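You operate a simulated robot arm through the tools that you are given. There is no shell and no other tool. Be economical: measure what you need, move in short steps, check, and stop when the job is done.

You run a simulated robot arm. Do the job below in one go: nothing can be reset, and whatever is moved stays where it is left.

JOB
Put things in order on the top of the work bench. At the end: the polish can (marked "MEDIUM") from the top of the work bench stands where the brown carton stood; the beige felt pad from the top of the work bench stands where the brown grease brush stood; the brown grease brush stands where the polish can stood; the brown carton from the top of the work bench stands on top of the yellow tape roll; whatever was shut is shut again. Leave all else as you found it, and nothing knocked over.
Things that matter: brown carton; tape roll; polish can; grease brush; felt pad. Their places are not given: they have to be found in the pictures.

The check looks at the end state, three seconds after you hand in, the way a careful person would. Anything else that was tipped, shoved, dropped, spilled or broken makes it a failure.

ROBOT AND FRAMES
A 7-joint arm with a two-finger parallel gripper, fixed in place. Base frame: the origin is at the foot of the arm, x ahead of it, y to its left, z up; the work surface is at about z = 880. Lengths are in mm, angles in rad, forces in N, time in s.
With the tool pointing down near the work surface it reaches from about 300 to 700 mm from the base axis. Its first joint turns from -1.152 to 1.152 rad. Payload 1.57 kg.
The TCP is the grasp point between the finger pads, 30 mm short of the fingertips. In the tool frame z runs along the fingers and y along their closing line. The gripper opens to 110 mm. The fingers are 24 mm wide and 12 mm thick; the gripper's body (48 by 112 mm) begins 78 mm behind the TCP.
Orientation is that of the tool frame in the base frame, as [roll, pitch, yaw] about the fixed x, y, z axes, in that order (R = Rz(yaw) Ry(pitch) Rx(roll)). With the fingers straight down and closing along the base's y, the tool's x points along the base's -x, its y along +y and its z along -z.

CONTROLS
- The arm moves only by the tool arm_command. Its arguments are lists of equal length, an entry for each row: "translation": the shift along the base's x, y, z in mm, a list of three; "rotation": the turn, a rotation vector about the base's x, y, z in rad, a list of three; "fingers": the closure, from 0 (fully open) to 1 (shut). In form: {"translation": [[dx, dy, dz], ...], "rotation": [[wx, wy, wz], ...], "fingers": [fingers, ...]}. A call has 1 to 12 rows; each row shifts and turns the commanded pose from where the row before left it. Rows are played at 5 a second. More than 50 mm and 0.15 rad between two rows, or a gripper value outside its range, and nothing of the call is played. Where a pose cannot be reached the arm comes as near as it can. A force on the tool above 40 N (or 10 N above the force at the start of the call, whichever is more), or a blocked arm, ends the call early, and 0.2 s more pass. Each finger travels about 108 mm/s and halts on what it meets, pressing with about 22 N; the grip force reading is that of the motor and also rises with nothing between the fingers. The clock runs only during rows and for 0.2 s after the last one: add rows that do not move to give the fingers time. It gives the time, the measured TCP pose, the force on the tool (base axes), the opening and the grip force at its end, in the units of the frame above (readings bear some noise).
- Cameras (640 x 400 px; columns grow to the right, rows downward): "scene" is fixed at [129.3, -373, 1415]; the picture's right is [0.97, -0.23, 0.00], its down [-0.11, -0.44, -0.89] and it looks along [0.21, 0.87, -0.46] (base axes); focal length 321 px, centre (320, 200). "wrist" rides on the gripper at [-36, 0, -80] in the tool frame; the picture's right is [0.00, -1.00, 0.00], its down [0.97, 0.00, -0.24] and it looks along [0.24, 0.00, 0.97] (tool axes); focal length 218 px, centre (320, 200).
- capture(camera): a new picture of that camera. It takes no simulated time.
- probe_pixels(camera, pixels): for up to 12 pixels [column, row] of the newest picture of that camera ("zoom" is the newest enlarged one), the place [x, y, z] in the base frame of the surface seen there, good to about 2 mm. It takes no simulated time.
- inspect(camera, box): a new picture of the part [left, top, right, bottom] of that camera's present view, enlarged. It takes no simulated time.
- job_done(): hands the job in; it is judged then, once.

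Keep the steps short. Do not move on a guess: measure, check each grasp and each placing, and mend mistakes. In all there are 80 turns and 46 pictures (those below and enlarged ones count). Leave the gripper open and the arm clear of the work at the hand-in unless told otherwise, and finish with a single line.

The tools are called after "Request:" as a command line: name --argument value ..., lists and objects as JSON in quotes. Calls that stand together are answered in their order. arm_command: Moves the arm, as the interface text tells. Its arguments: {"type":"object","properties":{"translation":{"type":"array","items":{"type":"array","items":{"type":"number"}}},"rotation":{"type":"array","items":{"type":"array","items":{"type":"number"}}},"fingers":{"type":"array","items":{"type":"number"}}},"required":["translation","rotation","fingers"]} The other tools are called the same way: capture (camera) takes a picture; probe_pixels (camera, pixels) gives the place of the surface under pixels of a picture; inspect (camera, box) takes an enlarged picture of a part of a camera's view; job_done () hands the job in.

At the start:

```text
t: 0.0
ee_pos: [308.1, 161.1, 1220.9]
tcp_rot: [3.14, 0.001, -3.141]
contact_force: [0.2, 0.5, 0.4]
grip_width: 110.0
finger_force: 0.1
```

scene: 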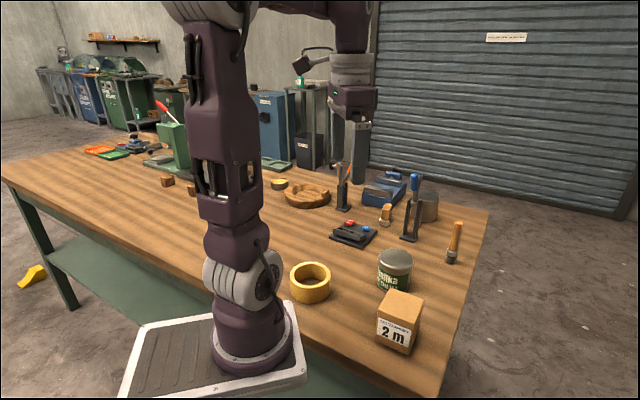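
wrist: 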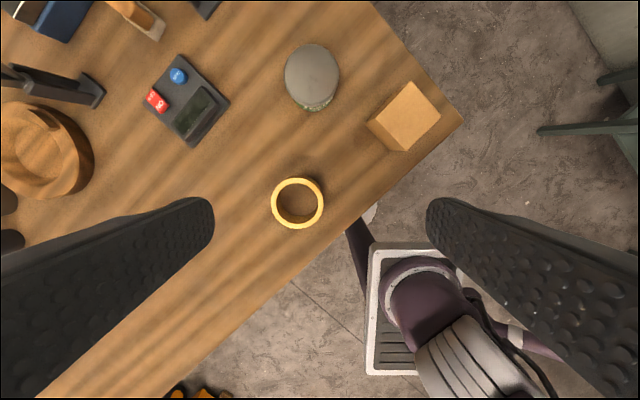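

I see the yellow tape roll near (310,282), a can at (395,270), the carton at (400,320), and small tools behind. I enlarge the relevant parts.

Request:
inspect --camera "scene" --box '[270, 150, 490, 290]'

Request:
inspect --camera "scene" --box '[270, 230, 490, 370]'

Request:
inspect --camera "scene" --box '[70, 90, 350, 230]'

```text
2.86 times, centred on (380, 220) of scene
```

zoom: 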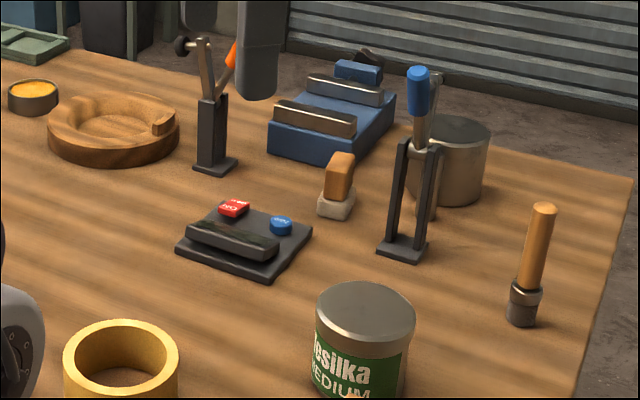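

```text
2.86 times, centred on (380, 300) of scene
```

zoom: 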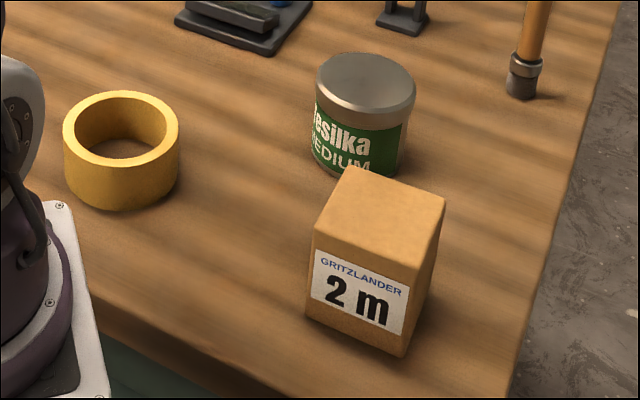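

```text
2.29 times, centred on (210, 160) of scene
```

zoom: 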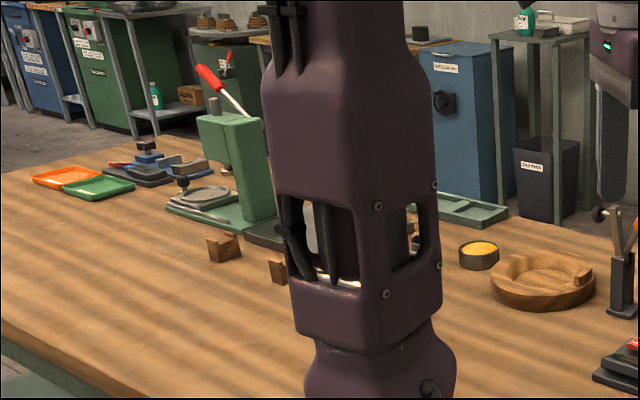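

I measure the main candidates in the present scene view: the tape roll, the can, the carton, the brush, and the pad with the handle.

Request:
probe_pixels --camera "scene" --pixels '[[399, 207], [459, 223], [450, 261], [388, 206], [384, 221], [395, 254], [394, 283], [403, 304], [395, 335], [311, 267], [299, 296], [462, 265]]'

Request:
probe_pixels --camera "wrist" --pixels '[[409, 83], [440, 116], [404, 150], [368, 122], [312, 45], [338, 75], [286, 75], [272, 204], [323, 204], [298, 180], [298, 228], [312, 97]]'

Request:
inspect --camera "scene" --box '[370, 190, 480, 270]'

```text
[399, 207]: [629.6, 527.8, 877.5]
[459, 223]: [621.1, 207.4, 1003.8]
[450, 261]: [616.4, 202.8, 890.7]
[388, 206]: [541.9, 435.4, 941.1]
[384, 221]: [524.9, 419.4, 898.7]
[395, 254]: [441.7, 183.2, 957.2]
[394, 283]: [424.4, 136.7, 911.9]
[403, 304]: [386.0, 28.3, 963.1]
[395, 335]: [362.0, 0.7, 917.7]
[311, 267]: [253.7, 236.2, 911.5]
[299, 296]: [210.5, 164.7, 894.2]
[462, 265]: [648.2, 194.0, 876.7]
```

```text
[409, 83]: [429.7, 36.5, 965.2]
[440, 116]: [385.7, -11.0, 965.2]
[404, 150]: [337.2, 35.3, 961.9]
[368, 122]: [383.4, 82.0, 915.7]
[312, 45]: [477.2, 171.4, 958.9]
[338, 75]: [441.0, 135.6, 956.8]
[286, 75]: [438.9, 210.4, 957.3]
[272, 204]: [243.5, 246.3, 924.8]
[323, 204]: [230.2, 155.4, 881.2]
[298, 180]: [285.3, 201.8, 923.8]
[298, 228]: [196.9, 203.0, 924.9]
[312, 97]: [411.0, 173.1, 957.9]
```

```text
5.00 times, centred on (425, 230) of scene
```

zoom: 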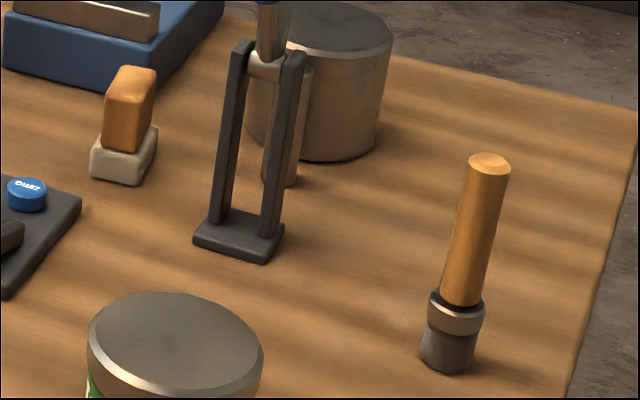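

Brush at about (620,205), pad at about (535,428), can at (441,173), carton at (383,35) and turned about 45°, tape roll centre at (241,202). I move above the carton, turning the gripper 45°, and look from there.

Request:
arm_command --translation '[[12, -21, -15], [12, -21, -15], [12, -21, -15], [13, -21, -15], [13, -21, -15], [13, -21, -15], [0, 0, 0]]' --rotation '[[0, 0, 0.131], [0, 0, 0.131], [0, 0, 0.131], [0, 0, 0.131], [0, 0, 0.131], [0, 0, 0.13], [0, 0, 0]]' --fingers '[0, 0, 0, 0, 0, 0, 0]'

Request:
capture --camera "wrist"

```text
t: 1.6
ee_pos: [383.2, 34.3, 1131.4]
tcp_rot: [-3.141, 0.001, -2.357]
contact_force: [0.3, 0.3, 0.4]
grip_width: 110.3
finger_force: 0.0
```

```text
39 pictures are left
```

wrist: 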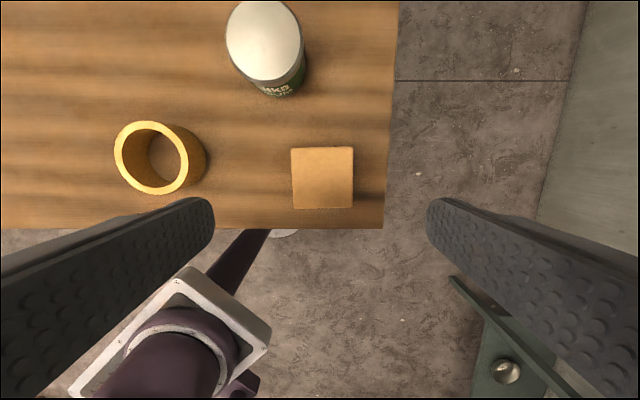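

The carton's top is at (291–353, 147–208), nearly square to the gripper. I measure its edges, and the tape roll.

Request:
probe_pixels --camera "wrist" --pixels '[[294, 151], [350, 150], [350, 205], [296, 206], [322, 178], [294, 178], [351, 178], [118, 150], [190, 158], [147, 124], [155, 190], [353, 215]]'

```text
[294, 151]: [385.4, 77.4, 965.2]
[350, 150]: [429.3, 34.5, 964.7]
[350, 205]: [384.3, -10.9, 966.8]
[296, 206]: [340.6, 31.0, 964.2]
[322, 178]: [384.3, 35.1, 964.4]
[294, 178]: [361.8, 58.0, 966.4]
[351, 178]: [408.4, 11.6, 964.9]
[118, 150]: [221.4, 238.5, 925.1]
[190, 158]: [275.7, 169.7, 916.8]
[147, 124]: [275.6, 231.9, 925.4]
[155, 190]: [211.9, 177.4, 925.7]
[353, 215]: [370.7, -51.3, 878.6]
```

Carton centre (385,33.5), sides about 66 mm, aligned to the gripper. I go down to TCP z 930 and check.

Request:
arm_command --translation '[[1.8, -0.8, -41], [0, 0, -40], [0, 0, -40], [0, 0, -40], [0, 0, -40], [0, 0, 0]]' --rotation '[[0, 0, 0], [0, 0, 0], [0, 0, 0], [0, 0, 0], [0, 0, 0], [0, 0, 0]]' --fingers '[0, 0, 0, 0, 0, 0]'

```text
t: 3.0
ee_pos: [386.6, 32.7, 932.1]
tcp_rot: [3.14, -0.001, -2.356]
contact_force: [0.7, 0.2, -0.1]
grip_width: 110.0
finger_force: 0.0
```

At the carton, no contact. I close the fingers.

Request:
arm_command --translation '[[0, 0, 0], [0, 0, 0], [0, 0, 0], [0, 0, 0]]' --rotation '[[0, 0, 0], [0, 0, 0], [0, 0, 0], [0, 0, 0]]' --fingers '[0.3, 0.5, 0.6, 0.6]'

```text
t: 4.0
ee_pos: [386.4, 31.6, 932.9]
tcp_rot: [-3.14, -0.001, -2.356]
contact_force: [0.4, 0.2, 0.8]
grip_width: 70.5
finger_force: 21.4
```

Held at 70.5 mm, 21 N. I lift 100 mm.

Request:
arm_command --translation '[[0, 0, 15], [0, 0, 25], [0, 0, 30], [0, 0, 30], [0, 0, 0]]' --rotation '[[0, 0, 0], [0, 0, 0], [0, 0, 0], [0, 0, 0], [0, 0, 0]]' --fingers '[0.6, 0.6, 0.6, 0.6, 0.6]'

Request:
capture --camera "scene"

```text
t: 5.2
ee_pos: [387.8, 32.0, 1030.0]
tcp_rot: [-3.14, 0.001, -2.357]
contact_force: [-0.1, -0.2, -1.6]
grip_width: 70.1
finger_force: 22.1
```

```text
38 pictures are left
```

scene: 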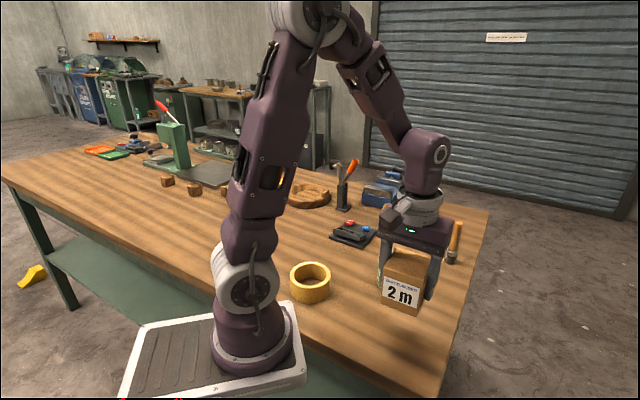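

The carton hangs level in the grip. I measure the tape roll's rim for its centre.

Request:
inspect --camera "scene" --box '[270, 250, 350, 310]'

```text
6.67 times, centred on (310, 280) of scene
```

zoom: 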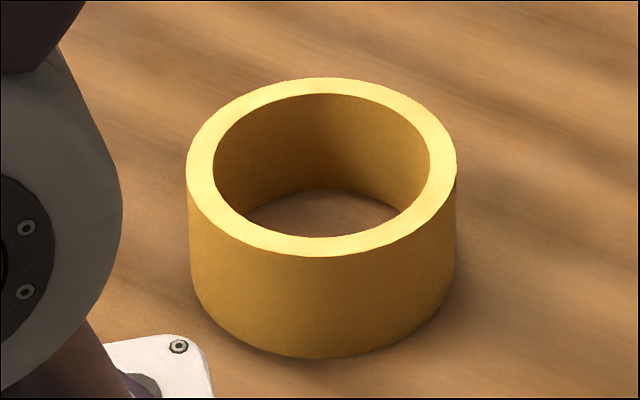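

Request:
probe_pixels --camera "zoom" --pixels '[[201, 165], [442, 165], [320, 86], [322, 247], [240, 108], [405, 108], [235, 225], [410, 220]]'

```text
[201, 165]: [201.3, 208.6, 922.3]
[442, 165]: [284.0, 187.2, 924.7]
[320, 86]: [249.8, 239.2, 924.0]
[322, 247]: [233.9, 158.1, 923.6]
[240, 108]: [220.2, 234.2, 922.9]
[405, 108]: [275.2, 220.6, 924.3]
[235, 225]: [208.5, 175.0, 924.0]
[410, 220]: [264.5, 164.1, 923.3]
```

Tape roll centre (242.2,198.4), top 924.5. I carry the carton over it (bottom at about 976).

Request:
arm_command --translation '[[-15, 17, 0], [-25, 28, 0], [-25, 28, 0], [-25, 28, 0], [-25, 28, 0], [-20, 24, 0], [-10.6, 13.4, 0], [0, 0, 0]]' --rotation '[[0, 0, 0], [0, 0, 0], [0, 0, 0], [0, 0, 0], [0, 0, 0], [0, 0, 0], [0, 0, 0], [0, 0, 0]]' --fingers '[0.6, 0.6, 0.6, 0.6, 0.6, 0.6, 0.6, 0.6]'

Request:
inspect --camera "scene" --box '[230, 190, 390, 310]'

```text
t: 7.0
ee_pos: [238.8, 200.8, 1030.0]
tcp_rot: [3.14, 0.0, -2.356]
contact_force: [-0.8, 0.3, -1.2]
grip_width: 70.2
finger_force: 22.3
```

```text
3.33 times, centred on (310, 250) of scene
```

zoom: 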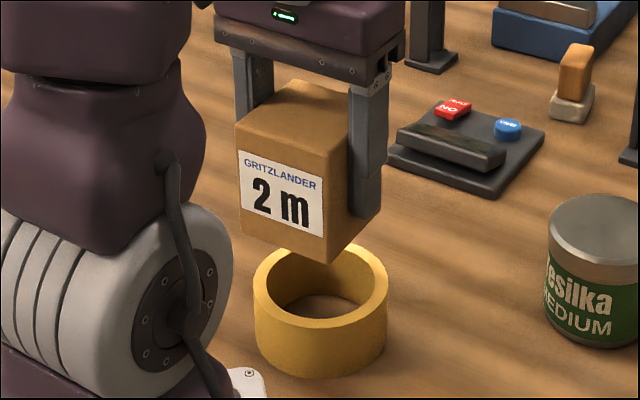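

I correct by (+3,−2) and lower 46 mm, stopping just above the ring.

Request:
arm_command --translation '[[3, -2, -6], [0, 0, -15], [0, 0, -15], [0, 0, -10], [0, 0, 0], [0, 0, 0]]' --rotation '[[0, 0, 0], [0, 0, 0], [0, 0, 0], [0, 0, 0], [0, 0, 0], [0, 0, 0]]' --fingers '[0.6, 0.6, 0.6, 0.6, 0.6, 0.6]'

Request:
inspect --camera "scene" --box '[230, 190, 390, 310]'

```text
t: 8.4
ee_pos: [242.8, 200.4, 984.8]
tcp_rot: [-3.141, 0.001, -2.358]
contact_force: [0.5, 0.1, -1.8]
grip_width: 69.8
finger_force: 21.9
```

```text
3.33 times, centred on (310, 250) of scene
```

zoom: 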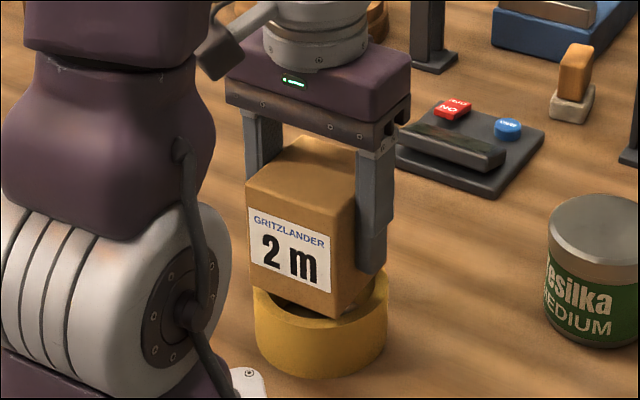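

Well centred, about 5 mm above. I lower slowly until the force shows contact.

Request:
arm_command --translation '[[0, -1, -2], [0, 0, -1.5], [0, 0, -1], [0, 0, -1], [0, 0, 0]]' --rotation '[[0, 0, 0], [0, 0, 0], [0, 0, 0], [0, 0, 0], [0, 0, 0]]' --fingers '[0.6, 0.6, 0.6, 0.6, 0.6]'

```text
t: 9.6
ee_pos: [241.9, 197.5, 978.7]
tcp_rot: [-3.14, -0.002, -2.358]
contact_force: [-0.3, 0.3, -1.5]
grip_width: 69.9
finger_force: 22.2
```

Request:
arm_command --translation '[[0, 0, -1], [0, 0, -1], [0, 0, 0]]' --rotation '[[0, 0, 0], [0, 0, 0], [0, 0, 0]]' --fingers '[0.6, 0.6, 0.6]'

```text
t: 10.4
ee_pos: [242.2, 198.8, 976.7]
tcp_rot: [-3.141, 0.0, -2.357]
contact_force: [1.0, 0.8, 8.8]
grip_width: 70.2
finger_force: 21.9
```

Contact: the upward force rose to 8.8 N. I release and rise.

Request:
arm_command --translation '[[0, 0, 0.5], [0, 0, 0], [0, 0, 0], [0, 0, 0], [0, 0, 30], [0, 0, 40], [0, 0, 40], [0, 0, 0]]' --rotation '[[0, 0, 0], [0, 0, 0], [0, 0, 0], [0, 0, 0], [0, 0, 0], [0, 0, 0], [0, 0, 0], [0, 0, 0]]' --fingers '[0.5, 0.3, 0, 0, 0, 0, 0, 0]'

Request:
inspect --camera "scene" --box '[230, 190, 390, 310]'

Request:
capture --camera "wrist"

```text
t: 12.2
ee_pos: [244.3, 196.2, 1089.2]
tcp_rot: [-3.141, 0.001, -2.355]
contact_force: [-0.5, -1.3, -1.1]
grip_width: 109.9
finger_force: 0.1
```

```text
3.33 times, centred on (310, 250) of scene
```

zoom: 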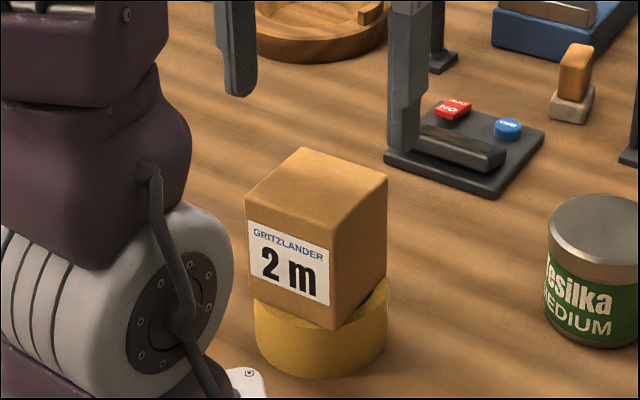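

```text
33 pictures are left
```

wrist: 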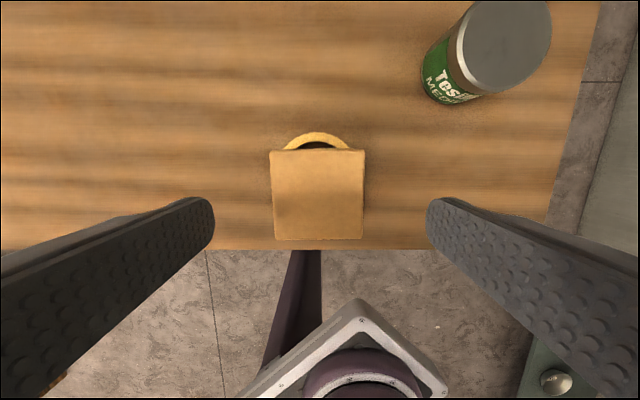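

Carton stands centred on the tape roll. Now the can: I move above its place (441,173) and look.

Request:
arm_command --translation '[[20, -3, 6], [40, -5, 6], [45, -5, 6], [45, -5, 6], [35, -4, 6], [12, -1, 0], [0, 0, 0]]' --rotation '[[0, 0, 0], [0, 0, 0], [0, 0, 0], [0, 0, 0], [0, 0, 0], [0, 0, 0], [0, 0, 0]]' --fingers '[0, 0, 0, 0, 0, 0, 0]'

Request:
capture --camera "wrist"

```text
t: 13.8
ee_pos: [438.9, 174.8, 1118.1]
tcp_rot: [-3.141, 0.0, -2.356]
contact_force: [-0.2, 0.1, 0.6]
grip_width: 110.2
finger_force: 0.1
```

```text
32 pictures are left
```

wrist: 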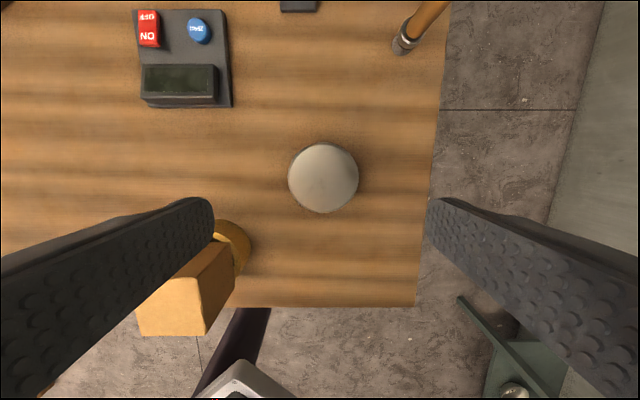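

I measure the can's lid edges (288–359, 143–213), and the brush's foot.

Request:
probe_pixels --camera "wrist" --pixels '[[291, 178], [355, 178], [323, 146], [323, 209], [323, 178], [300, 155], [346, 201], [345, 156], [301, 200], [402, 45], [415, 32]]'

```text
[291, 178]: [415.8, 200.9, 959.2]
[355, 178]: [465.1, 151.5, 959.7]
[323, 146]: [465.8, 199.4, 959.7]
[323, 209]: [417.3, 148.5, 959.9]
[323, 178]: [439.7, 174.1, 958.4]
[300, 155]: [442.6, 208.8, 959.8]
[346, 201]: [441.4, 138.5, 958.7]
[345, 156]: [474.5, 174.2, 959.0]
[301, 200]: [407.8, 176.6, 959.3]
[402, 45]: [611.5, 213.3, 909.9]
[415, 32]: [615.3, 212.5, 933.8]
```

Can centre (441.3,174.8), diameter about 74. I go down to z 925 and close.

Request:
arm_command --translation '[[2, 0, -40], [0, 0, -40], [0, 0, -40], [0, 0, -40], [0, 0, -33], [0, 0, 0], [0, 0, 0], [0, 0, 0], [0, 0, 0]]' --rotation '[[0, 0, 0], [0, 0, 0], [0, 0, 0], [0, 0, 0], [0, 0, 0], [0, 0, 0], [0, 0, 0], [0, 0, 0], [0, 0, 0]]' --fingers '[0, 0, 0, 0, 0, 0, 0.3, 0.6, 0.6]'

```text
t: 15.8
ee_pos: [442.5, 174.3, 923.9]
tcp_rot: [-3.141, 0.0, -2.355]
contact_force: [0.4, -0.3, -0.7]
grip_width: 79.5
finger_force: 21.9
```

Held at 79.5 mm. I lift 40 mm and read.

Request:
arm_command --translation '[[0, 0, 10], [0, 0, 15], [0, 0, 15], [0, 0, 0]]' --rotation '[[0, 0, 0], [0, 0, 0], [0, 0, 0], [0, 0, 0]]' --fingers '[0.6, 0.6, 0.6, 0.6]'

Request:
capture --camera "scene"

```text
t: 16.8
ee_pos: [444.2, 172.8, 964.6]
tcp_rot: [3.141, 0.002, -2.356]
contact_force: [0.3, 1.1, -3.9]
grip_width: 79.4
finger_force: 22.3
```

```text
31 pictures are left
```

scene: 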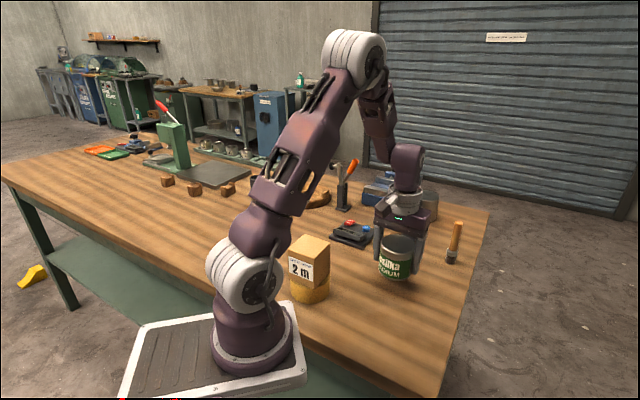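

The can is held upright. I carry it to (385,33.5).

Request:
arm_command --translation '[[-8, -18, 0], [-12, -29, 0], [-12, -29, 0], [-12, -29, 0], [-9, -22, 0], [-5, -12, 0], [0, 0, 0]]' --rotation '[[0, 0, 0], [0, 0, 0], [0, 0, 0], [0, 0, 0], [0, 0, 0], [0, 0, 0], [0, 0, 0]]' --fingers '[0.6, 0.6, 0.6, 0.6, 0.6, 0.6, 0.6]'

```text
t: 18.4
ee_pos: [385.2, 35.5, 965.2]
tcp_rot: [-3.141, 0.001, -2.356]
contact_force: [-0.9, 0.3, -2.6]
grip_width: 79.7
finger_force: 21.9
```

Request:
arm_command --translation '[[0, -1, -15], [0, 0, -14], [0, 0, -7], [0, 0, -1.5], [0, 0, -1.5], [0, 0, 0]]' --rotation '[[0, 0, 0], [0, 0, 0], [0, 0, 0], [0, 0, 0], [0, 0, 0], [0, 0, 0]]' --fingers '[0.6, 0.6, 0.6, 0.6, 0.6, 0.6]'

```text
t: 19.8
ee_pos: [383.7, 34.0, 925.4]
tcp_rot: [3.141, 0.001, -2.356]
contact_force: [-0.7, 0.1, -2.7]
grip_width: 79.6
finger_force: 22.1
```

Not yet down (force still −2.7 N). I lower in 1 mm steps.

Request:
arm_command --translation '[[0, 0, -1], [0, 0, -1], [0, 0, 0]]' --rotation '[[0, 0, 0], [0, 0, 0], [0, 0, 0]]' --fingers '[0.6, 0.6, 0.6]'

```text
t: 20.6
ee_pos: [383.2, 33.5, 922.7]
tcp_rot: [3.142, -0.001, -2.356]
contact_force: [-9.3, 3.6, 21.2]
grip_width: 79.7
finger_force: 22.0
```

Firm contact (21 N up). I release and rise, then look.

Request:
arm_command --translation '[[0, 0, 1], [0, 0, 0], [0, 0, 0], [0, 0, 0], [0, 0, 40], [0, 0, 45], [0, 0, 45], [0, 0, 45], [0, 0, 0]]' --rotation '[[0, 0, 0], [0, 0, 0], [0, 0, 0], [0, 0, 0], [0, 0, 0], [0, 0, 0], [0, 0, 0], [0, 0, 0], [0, 0, 0]]' --fingers '[0.6, 0.4, 0.2, 0, 0, 0, 0, 0, 0]'

Request:
capture --camera "wrist"

Request:
capture --camera "scene"

```text
t: 22.6
ee_pos: [383.2, 33.4, 1098.6]
tcp_rot: [3.141, 0.002, -2.355]
contact_force: [-0.6, -0.6, 0.4]
grip_width: 110.0
finger_force: 0.1
```

```text
30 pictures are left
```

wrist: 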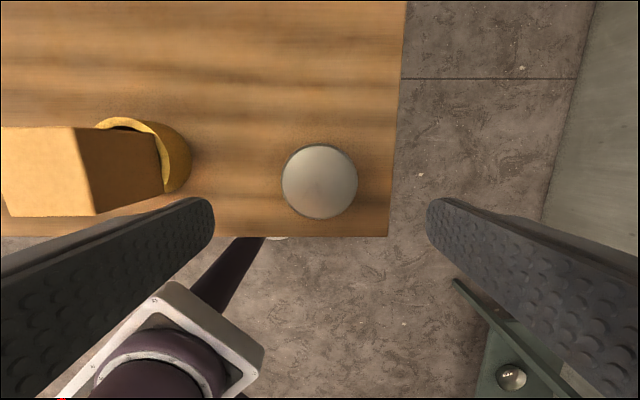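

```text
29 pictures are left
```

scene: 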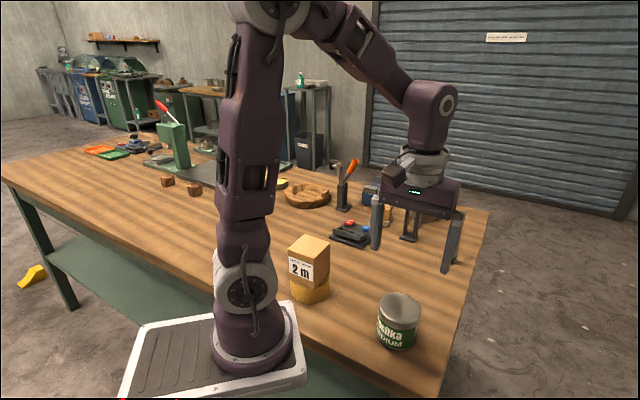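

Can stands upright. I check its centre, then move toward the brush for a look from above.

Request:
probe_pixels --camera "wrist" --pixels '[[285, 182], [354, 182], [320, 148], [320, 215]]'

Request:
arm_command --translation '[[25, 18, 10], [35, 27, 12], [35, 27, 12], [35, 27, 0], [35, 27, 0], [30, 24, 0], [10, 12, 0], [0, 0, 0]]' --rotation '[[0, 0, 0], [0, 0, 0], [0, 0, 0], [0, 0, 0], [0, 0, 0], [0, 0, 0], [0, 0, 0], [0, 0, 0]]' --fingers '[0, 0, 0, 0, 0, 0, 0, 0]'

Request:
capture --camera "wrist"

```text
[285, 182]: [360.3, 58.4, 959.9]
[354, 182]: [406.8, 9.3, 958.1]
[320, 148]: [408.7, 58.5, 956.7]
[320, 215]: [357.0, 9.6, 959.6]
```

```text
t: 24.4
ee_pos: [588.1, 197.9, 1132.6]
tcp_rot: [-3.141, -0.003, -2.355]
contact_force: [-0.3, 0.2, 0.1]
grip_width: 110.2
finger_force: 0.0
```

```text
28 pictures are left
```

wrist: 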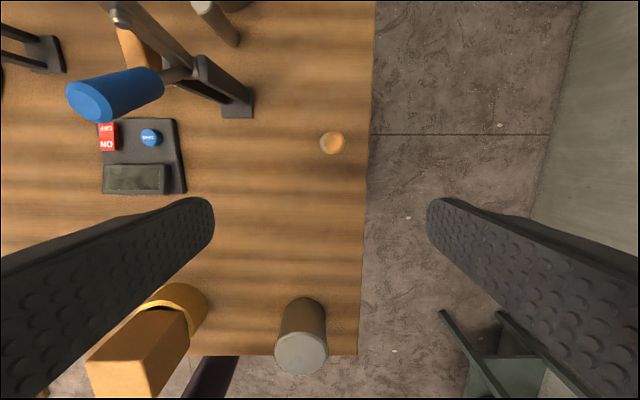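

Can centre is (383,34): right place. Now I measure the brush at (332,142), the clamp near it, and the pad seen at (135,45).

Request:
probe_pixels --camera "wrist" --pixels '[[334, 141], [342, 141], [326, 143], [334, 132], [334, 150], [322, 147], [335, 153], [88, 105], [237, 100], [140, 50], [124, 28], [160, 82]]'

Request:
inspect --camera "wrist" --box '[280, 110, 380, 172]'

```text
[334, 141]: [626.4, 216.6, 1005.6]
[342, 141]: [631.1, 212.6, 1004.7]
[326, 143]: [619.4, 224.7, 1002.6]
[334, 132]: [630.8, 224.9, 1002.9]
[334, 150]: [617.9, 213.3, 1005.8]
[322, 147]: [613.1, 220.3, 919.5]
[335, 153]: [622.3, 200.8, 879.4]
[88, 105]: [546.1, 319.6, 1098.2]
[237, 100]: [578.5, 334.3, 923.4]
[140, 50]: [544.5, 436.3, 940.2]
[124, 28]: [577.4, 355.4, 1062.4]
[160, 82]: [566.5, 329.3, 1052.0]
```

```text
6.40 times, centred on (330, 141) of wrist
```

zoom: 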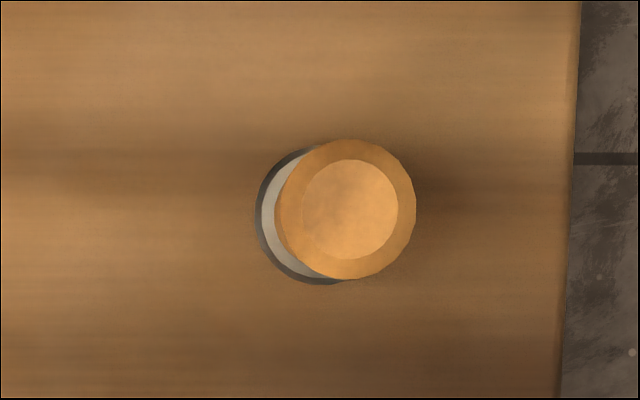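

Brush handle centre (625,216.5), top 1005, about 21 mm thick. I move over it, down to z 1060 (tips above it), narrowing the fingers a bit, and check.

Request:
arm_command --translation '[[18, 9, -20], [18, 9, -20], [1, 0.5, -32], [0, 0, 0]]' --rotation '[[0, 0, 0], [0, 0, 0], [0, 0, 0], [0, 0, 0]]' --fingers '[0.2, 0.35, 0.35, 0.35]'

Request:
capture --camera "wrist"

```text
t: 25.4
ee_pos: [612.8, 207.8, 1073.3]
tcp_rot: [-3.141, 0.0, -2.355]
contact_force: [-0.2, 0.0, -0.5]
grip_width: 71.5
finger_force: 0.0
out of reach, approached as far as the arm can: row 2
```

```text
26 pictures are left
```

wrist: 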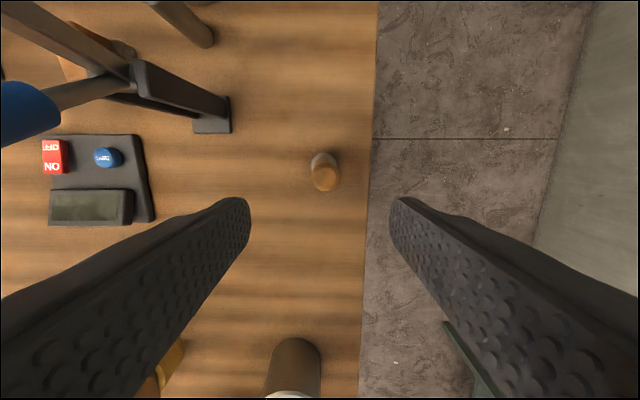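

The arm stopped short at (612.8,207.8,1073): reach is limited at that height. I re-measure the brush and find its centre here.

Request:
probe_pixels --camera "wrist" --pixels '[[324, 180], [312, 180], [337, 180], [324, 168], [324, 188], [318, 158], [331, 156]]'

Request:
arm_command --translation '[[0, 0, 0]]' --rotation '[[0, 0, 0]]' --fingers '[0.35]'

```text
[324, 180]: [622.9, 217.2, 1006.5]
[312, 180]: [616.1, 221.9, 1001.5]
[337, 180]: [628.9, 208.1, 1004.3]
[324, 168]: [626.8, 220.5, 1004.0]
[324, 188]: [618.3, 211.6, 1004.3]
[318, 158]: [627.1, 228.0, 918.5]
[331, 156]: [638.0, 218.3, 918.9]
```

```text
t: 25.8
ee_pos: [612.1, 206.8, 1074.5]
tcp_rot: [-3.14, 0.0, -2.356]
contact_force: [-0.3, 0.8, 0.0]
grip_width: 71.2
finger_force: 0.1
```

Brush centre is (623,215.5), offset only along the opening slot of the fingers. I go down straight to z ~1020 and then outwards.

Request:
arm_command --translation '[[0, 0, -27], [0, 0, -27], [0, 0, 0]]' --rotation '[[0, 0, 0], [0, 0, 0], [0, 0, 0]]' --fingers '[0.35, 0.35, 0.35]'

```text
t: 26.6
ee_pos: [613.4, 209.0, 1020.1]
tcp_rot: [-3.14, 0.001, -2.359]
contact_force: [0.2, 0.0, -0.2]
grip_width: 71.5
finger_force: 0.0
```

Request:
arm_command --translation '[[5, 4, -28], [5, 3, -27], [0, 0, 0]]' --rotation '[[0, 0, 0], [0, 0, 0], [0, 0, 0]]' --fingers '[0.35, 0.35, 0.35]'

Request:
capture --camera "wrist"

```text
t: 27.4
ee_pos: [623.4, 213.3, 964.3]
tcp_rot: [3.14, 0.0, -2.355]
contact_force: [0.2, 0.4, 0.0]
grip_width: 71.4
finger_force: 0.1
```

```text
25 pictures are left
```

wrist: 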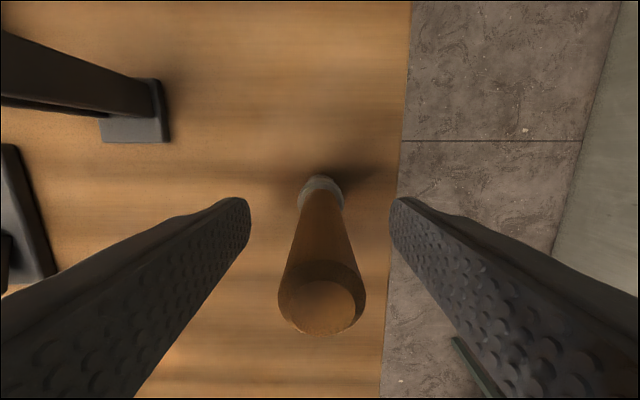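

The handle is centred between the fingers at z 964. I close.

Request:
arm_command --translation '[[0, 0, 0], [0, 0, 0], [0, 0, 0], [0, 0, 0], [0, 0, 0]]' --rotation '[[0, 0, 0], [0, 0, 0], [0, 0, 0], [0, 0, 0], [0, 0, 0]]' --fingers '[0.5, 0.65, 0.75, 0.9, 0.95]'

```text
t: 28.6
ee_pos: [623.5, 213.7, 963.4]
tcp_rot: [3.141, 0.001, -2.356]
contact_force: [-0.7, 0.7, 0.9]
grip_width: 19.0
finger_force: 22.3
```

Held at 19 mm. I lift 30 mm and carry it toward (441.3,174.8).

Request:
arm_command --translation '[[0, 0, 12], [0, 0, 18], [-20, -4, 0], [-35, -7, 0], [-40, -9, 0], [-40, -9, 0], [-32, -7, 0], [-15, -3, 0], [0, 0, 0]]' --rotation '[[0, 0, 0], [0, 0, 0], [0, 0, 0], [0, 0, 0], [0, 0, 0], [0, 0, 0], [0, 0, 0], [0, 0, 0], [0, 0, 0]]' --fingers '[0.95, 0.95, 0.95, 0.95, 0.95, 0.95, 0.95, 0.95, 0.95]'

Request:
inspect --camera "scene" --box '[320, 180, 480, 300]'

```text
t: 30.6
ee_pos: [443.0, 176.1, 996.8]
tcp_rot: [3.14, 0.0, -2.355]
contact_force: [-1.1, -0.3, 0.1]
grip_width: 19.1
finger_force: 21.9
```

```text
3.33 times, centred on (400, 240) of scene
```

zoom: 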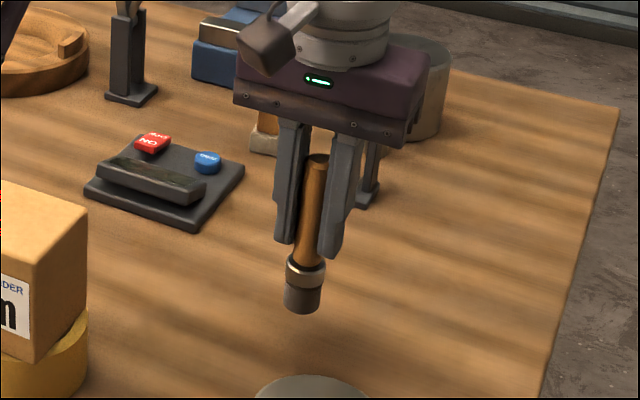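

Held upright. I lower 29 mm, then in small steps.

Request:
arm_command --translation '[[-1, -1.5, -15], [0, 0, -11], [0, 0, -3], [0, 0, -1.5], [0, 0, -1], [0, 0, 0]]' --rotation '[[0, 0, 0], [0, 0, 0], [0, 0, 0], [0, 0, 0], [0, 0, 0], [0, 0, 0]]' --fingers '[0.95, 0.95, 0.95, 0.95, 0.95, 0.95]'

```text
t: 32.0
ee_pos: [441.6, 175.0, 965.1]
tcp_rot: [3.141, 0.0, -2.358]
contact_force: [-0.1, 0.2, -1.4]
grip_width: 19.0
finger_force: 22.0
```

Request:
arm_command --translation '[[0, 0, -1], [0, 0, -1], [0, 0, 0]]' --rotation '[[0, 0, 0], [0, 0, 0], [0, 0, 0]]' --fingers '[0.95, 0.95, 0.95]'

```text
t: 32.8
ee_pos: [440.7, 174.9, 963.5]
tcp_rot: [3.141, 0.001, -2.356]
contact_force: [-3.6, 3.1, 19.5]
grip_width: 19.0
finger_force: 22.1
```

Contact (19.5 N). I ease 0.7 mm up, open, and rise.

Request:
arm_command --translation '[[0, 0, 0.7], [0, 0, 0], [0, 0, 0], [0, 0, 0], [0, 0, 0], [0, 0, 40], [0, 0, 45], [0, 0, 45], [0, 0, 0]]' --rotation '[[0, 0, 0], [0, 0, 0], [0, 0, 0], [0, 0, 0], [0, 0, 0], [0, 0, 0], [0, 0, 0], [0, 0, 0], [0, 0, 0]]' --fingers '[0.95, 0.8, 0.6, 0.4, 0.3, 0.3, 0.3, 0.3, 0.3]'

Request:
capture --camera "scene"

Request:
capture --camera "wrist"

```text
t: 34.8
ee_pos: [439.7, 174.9, 1090.3]
tcp_rot: [-3.142, -0.001, -2.357]
contact_force: [-0.2, -0.7, 0.0]
grip_width: 77.1
finger_force: 0.1
```

```text
23 pictures are left
```

scene: 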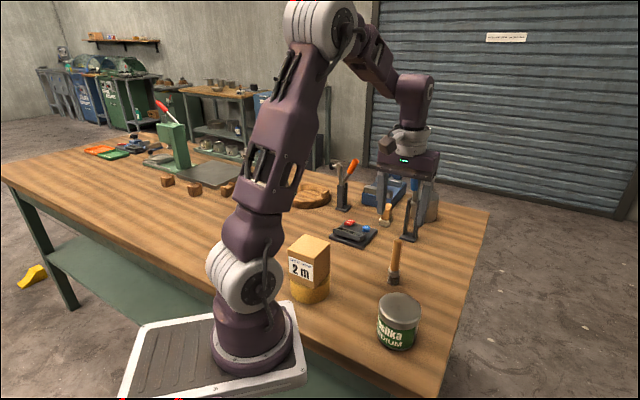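

```text
22 pictures are left
```

wrist: 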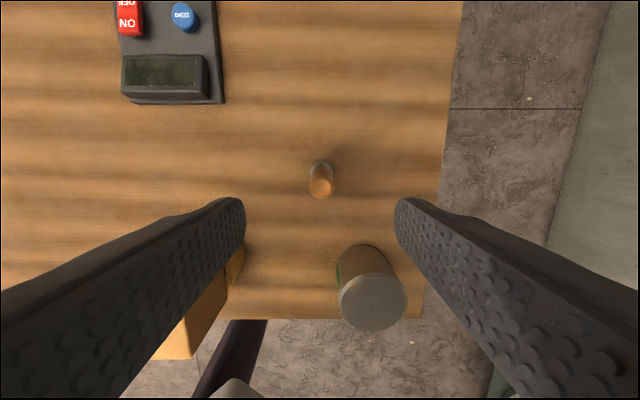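

Brush stands where the can was. Next the felt pad: I move to (430,370) at z 1130, staying away from the clamp, and look.

Request:
arm_command --translation '[[0, 25, 15], [0, 40, 15], [-2, 45, 10], [-2, 45, 0], [-2, 30, 0], [-2, 10, 0], [0, 0, 0]]' --rotation '[[0, 0, 0], [0, 0, 0], [0, 0, 0], [0, 0, 0], [0, 0, 0], [0, 0, 0], [0, 0, 0]]' --fingers '[0.1, 0.1, 0.1, 0.1, 0.1, 0.1, 0.1]'

Request:
capture --camera "wrist"

```text
t: 36.4
ee_pos: [433.9, 366.8, 1135.3]
tcp_rot: [3.141, 0.0, -2.357]
contact_force: [-0.3, -0.7, -0.1]
grip_width: 99.3
finger_force: 0.1
```

```text
21 pictures are left
```

wrist: 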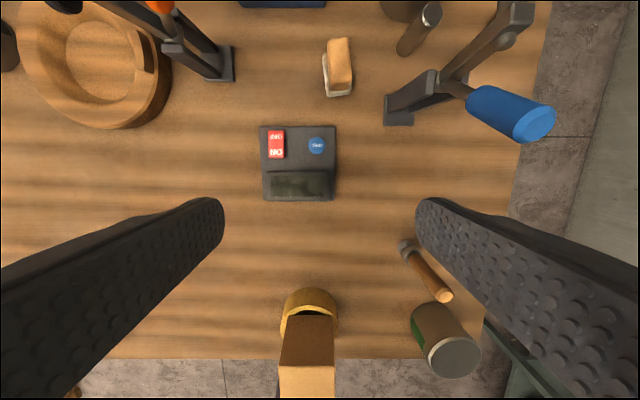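

The pad is at (337,68), its long side nearly along the picture's vertical; current gripper turn suits it. I enlarge and measure.

Request:
inspect --camera "wrist" --box '[265, 20, 415, 114]'

```text
4.26 times, centred on (340, 67) of wrist
```

zoom: 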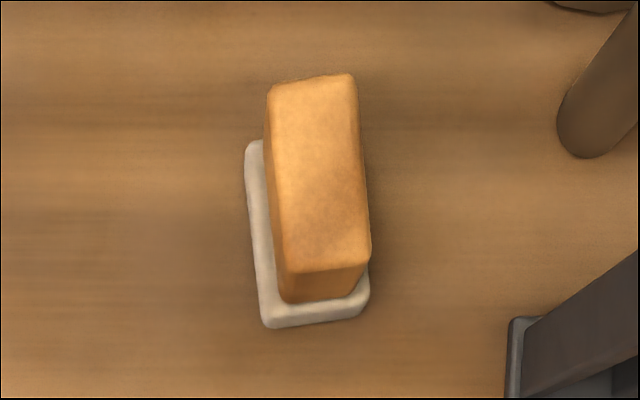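

Request:
probe_pixels --camera "zoom" --pixels '[[275, 90], [350, 82], [362, 258], [294, 266], [320, 172], [252, 150], [265, 318], [362, 305], [520, 325], [590, 140]]'

Request:
probe_pixels --camera "wrist" --pixels '[[232, 80], [210, 78], [160, 5], [165, 45], [400, 122], [388, 122], [545, 122], [470, 98], [440, 75], [432, 12], [505, 40]]'

```text
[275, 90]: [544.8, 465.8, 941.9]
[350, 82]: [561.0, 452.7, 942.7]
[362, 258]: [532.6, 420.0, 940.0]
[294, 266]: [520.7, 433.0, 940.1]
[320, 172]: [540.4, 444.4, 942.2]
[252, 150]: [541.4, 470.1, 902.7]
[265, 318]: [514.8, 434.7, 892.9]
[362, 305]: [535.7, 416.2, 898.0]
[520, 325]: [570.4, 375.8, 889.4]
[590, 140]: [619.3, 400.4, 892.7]
```

```text
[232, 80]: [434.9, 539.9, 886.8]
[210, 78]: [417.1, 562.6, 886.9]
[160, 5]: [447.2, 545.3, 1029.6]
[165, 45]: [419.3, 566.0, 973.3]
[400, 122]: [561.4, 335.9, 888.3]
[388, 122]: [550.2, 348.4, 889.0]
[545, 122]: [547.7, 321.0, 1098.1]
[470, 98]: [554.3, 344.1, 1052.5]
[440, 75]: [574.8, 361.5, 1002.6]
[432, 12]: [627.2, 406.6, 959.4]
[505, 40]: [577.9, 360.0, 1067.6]
```

Handle top centre (540,443), about 21 mm wide and 43 long, turned about 5–6° more than the gripper; top z 942. The radius is 698 mm, at the limit, so I descend nearer in and slide outwards along the handle's slot. First I measure the panel that lies on the way.

Request:
probe_pixels --camera "wrist" --pixels '[[264, 128], [333, 129], [276, 145], [317, 145], [300, 185], [328, 196], [267, 197]]'

Request:
arm_command --translation '[[12, 7, -10], [16, 9, -25], [16, 9, -35], [0, 0, -35], [0, 0, 0]]' --rotation '[[0, 0, 0.05], [0, 0, 0.05], [0, 0, 0], [0, 0, 0], [0, 0, 0]]' --fingers '[0.3, 0.45, 0.45, 0.45, 0.45]'

Request:
capture --camera "wrist"

```text
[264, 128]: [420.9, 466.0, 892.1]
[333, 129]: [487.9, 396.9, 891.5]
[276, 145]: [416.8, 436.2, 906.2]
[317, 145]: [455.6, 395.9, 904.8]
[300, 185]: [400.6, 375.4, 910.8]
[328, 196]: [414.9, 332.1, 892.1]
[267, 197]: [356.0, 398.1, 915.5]
```

```text
t: 37.6
ee_pos: [474.8, 393.3, 1027.6]
tcp_rot: [3.141, 0.0, -2.257]
contact_force: [-0.6, 0.6, -1.1]
grip_width: 60.5
finger_force: 0.0
```

```text
19 pictures are left
```

wrist: 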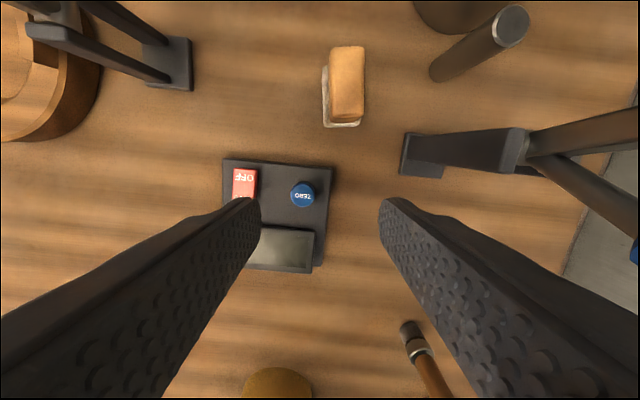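

Aligned with the handle now (edges upright in the picture). I re-measure the handle's top and the clamp's nearest parts.

Request:
probe_pixels --camera "wrist" --pixels '[[334, 52], [361, 50], [361, 112], [334, 114], [347, 82], [325, 90], [405, 138], [405, 172], [520, 145], [440, 75]]'

```text
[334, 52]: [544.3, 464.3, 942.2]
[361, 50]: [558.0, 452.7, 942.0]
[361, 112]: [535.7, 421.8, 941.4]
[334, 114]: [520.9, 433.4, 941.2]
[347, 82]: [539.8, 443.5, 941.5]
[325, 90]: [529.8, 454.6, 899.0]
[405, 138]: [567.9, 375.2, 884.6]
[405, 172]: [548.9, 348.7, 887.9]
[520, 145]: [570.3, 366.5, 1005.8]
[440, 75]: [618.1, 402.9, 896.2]
```

Handle axis needs another 0.045 rad; centre (539.7,443). I lower to z 977, turn, and slide out along a line 14 mm on the side away from the clamp, tips above the handle.

Request:
arm_command --translation '[[0, 0, -25], [0, 0, -25], [12, 13, 0], [13, 14, 0], [13, 13, 0], [11, 11.7, 0], [0, 0, 0]]' --rotation '[[0, 0, 0.02], [0, 0, 0.025], [0, 0, 0], [0, 0, 0], [0, 0, 0], [0, 0, 0], [0, 0, 0]]' --fingers '[0.45, 0.45, 0.45, 0.45, 0.45, 0.45, 0.45]'

Request:
capture --camera "wrist"

Request:
capture --camera "scene"

```text
t: 39.2
ee_pos: [502.6, 419.8, 977.7]
tcp_rot: [3.142, -0.001, -2.212]
contact_force: [0.6, 0.2, 0.5]
grip_width: 60.6
finger_force: 0.1
out of reach, approached as far as the arm can: row 5, 6
```

```text
18 pictures are left
```

wrist: 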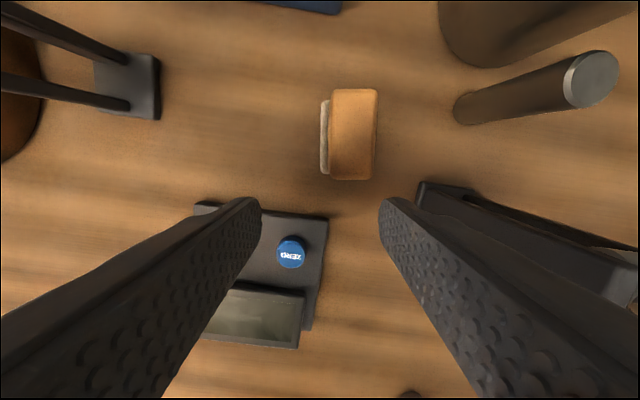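

```text
17 pictures are left
```

scene: 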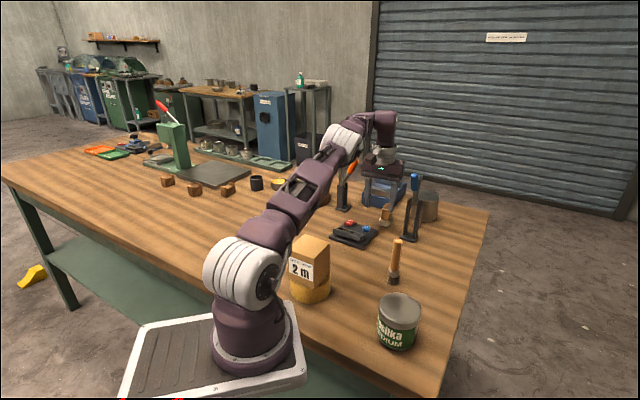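

At z 977 the arm stops at radius 655; straight down it will not reach 690. I tilt the tool 0.3 rad outward (about the closing line, so the finger faces stay parallel to the handle's sides), which gains reach.

Request:
arm_command --translation '[[0, 0, 0], [0, 0, 0], [0, 0, 0], [0, 0, 0]]' --rotation '[[0.08, -0.06, 0], [0.08, -0.06, 0], [0.08, -0.06, 0], [0, 0, 0]]' --fingers '[0.45, 0.45, 0.45, 0.45]'

```text
t: 40.2
ee_pos: [503.0, 419.5, 977.6]
tcp_rot: [-3.14, 0.3, -2.212]
contact_force: [-0.9, -0.4, 0.2]
grip_width: 60.3
finger_force: 0.0
```

Tilted cleanly. I slide outward 33 mm, still on the side away from the clamp.

Request:
arm_command --translation '[[7, 8.4, 0], [7, 8.4, 0], [7.2, 8.4, 0], [0, 0, 0]]' --rotation '[[0, 0, 0], [0, 0, 0], [0, 0, 0], [0, 0, 0]]' --fingers '[0.45, 0.45, 0.45, 0.45]'

Request:
capture --camera "wrist"

Request:
inspect --camera "scene" --box '[330, 100, 490, 250]'

```text
t: 41.2
ee_pos: [523.2, 444.7, 978.3]
tcp_rot: [-3.14, 0.3, -2.211]
contact_force: [0.7, -0.5, 0.5]
grip_width: 60.4
finger_force: 0.1
```

```text
16 pictures are left
```

wrist: 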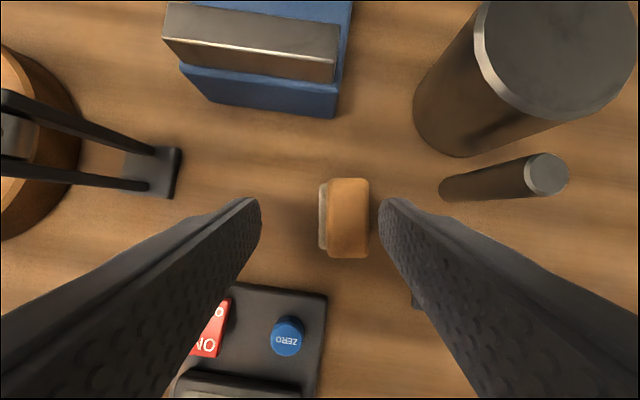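

```text
2.67 times, centred on (410, 175) of scene
```

zoom: 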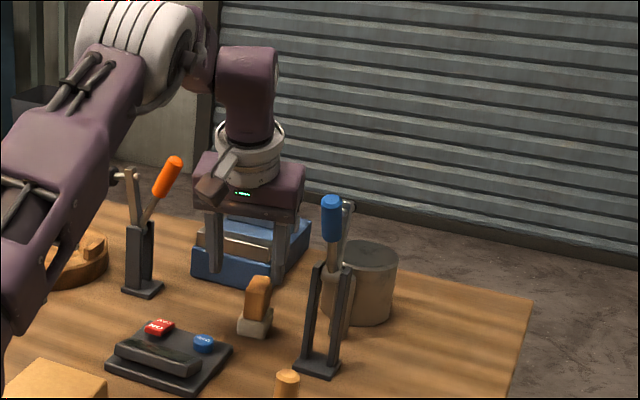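

Reached (523,445,978); the handle is at (348,218), aligned. I measure it once more for the sideways shift.

Request:
probe_pixels --camera "wrist" --pixels '[[331, 183], [366, 183], [366, 253], [331, 253], [348, 218], [550, 175], [448, 190]]'

```text
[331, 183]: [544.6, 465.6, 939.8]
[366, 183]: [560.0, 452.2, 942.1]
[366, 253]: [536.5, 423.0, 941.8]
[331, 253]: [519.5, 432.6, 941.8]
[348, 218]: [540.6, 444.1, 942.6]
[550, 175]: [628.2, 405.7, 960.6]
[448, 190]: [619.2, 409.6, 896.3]
```

I shift (13.9,−5.3) to centre over the handle, then go down to z 939.

Request:
arm_command --translation '[[7, -2.5, 0], [6.9, -2.8, 0], [0, 0, 0], [0, 0, -15], [0, 0, -15], [0, 0, -9], [0, 0, 0]]' --rotation '[[0, 0, 0], [0, 0, 0], [0, 0, 0], [0, 0, 0], [0, 0, 0], [0, 0, 0], [0, 0, 0]]' --fingers '[0.45, 0.45, 0.45, 0.45, 0.45, 0.45, 0.45]'

Request:
capture --camera "wrist"

```text
t: 42.8
ee_pos: [538.1, 438.0, 937.9]
tcp_rot: [-3.14, 0.3, -2.211]
contact_force: [0.7, 0.4, 0.5]
grip_width: 60.3
finger_force: 0.0
```

```text
14 pictures are left
```

wrist: 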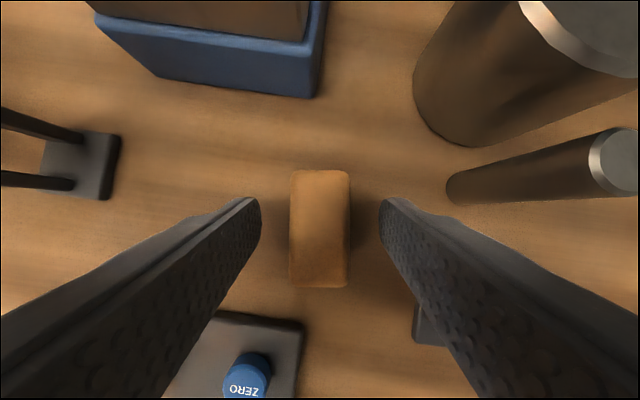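

Well centred (290–350 about column 320), no contact. I close.

Request:
arm_command --translation '[[0, 0, 0], [0, 0, 0], [0, 0, 0], [0, 0, 0], [0, 0, 0]]' --rotation '[[0, 0, 0], [0, 0, 0], [0, 0, 0], [0, 0, 0], [0, 0, 0]]' --fingers '[0.55, 0.65, 0.75, 0.9, 0.95]'

```text
t: 44.0
ee_pos: [538.1, 437.7, 939.1]
tcp_rot: [-3.139, 0.3, -2.211]
contact_force: [0.0, -0.6, -0.3]
grip_width: 23.3
finger_force: 22.2
```

Held at 23.3 mm. I lift, step away from the clamp, and check.

Request:
arm_command --translation '[[0, 0, 8], [0, 0, 12], [-5, 3.6, 12], [-5, 3.6, 10], [0, 0, 0]]' --rotation '[[0, 0, 0], [0, 0, 0], [0, 0, 0], [0, 0, 0], [0, 0, 0]]' --fingers '[0.95, 0.95, 0.95, 0.95, 0.95]'

Request:
inspect --camera "scene" --box '[330, 100, 490, 250]'

```text
t: 45.2
ee_pos: [528.5, 447.7, 979.5]
tcp_rot: [-3.141, 0.299, -2.211]
contact_force: [-0.3, -0.1, -0.2]
grip_width: 23.3
finger_force: 21.9
```

```text
2.67 times, centred on (410, 175) of scene
```

zoom: 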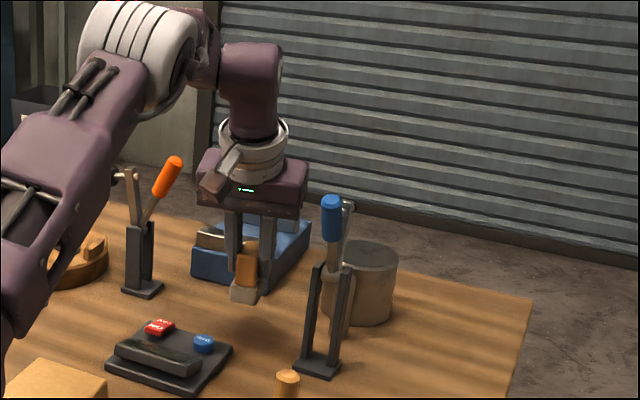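

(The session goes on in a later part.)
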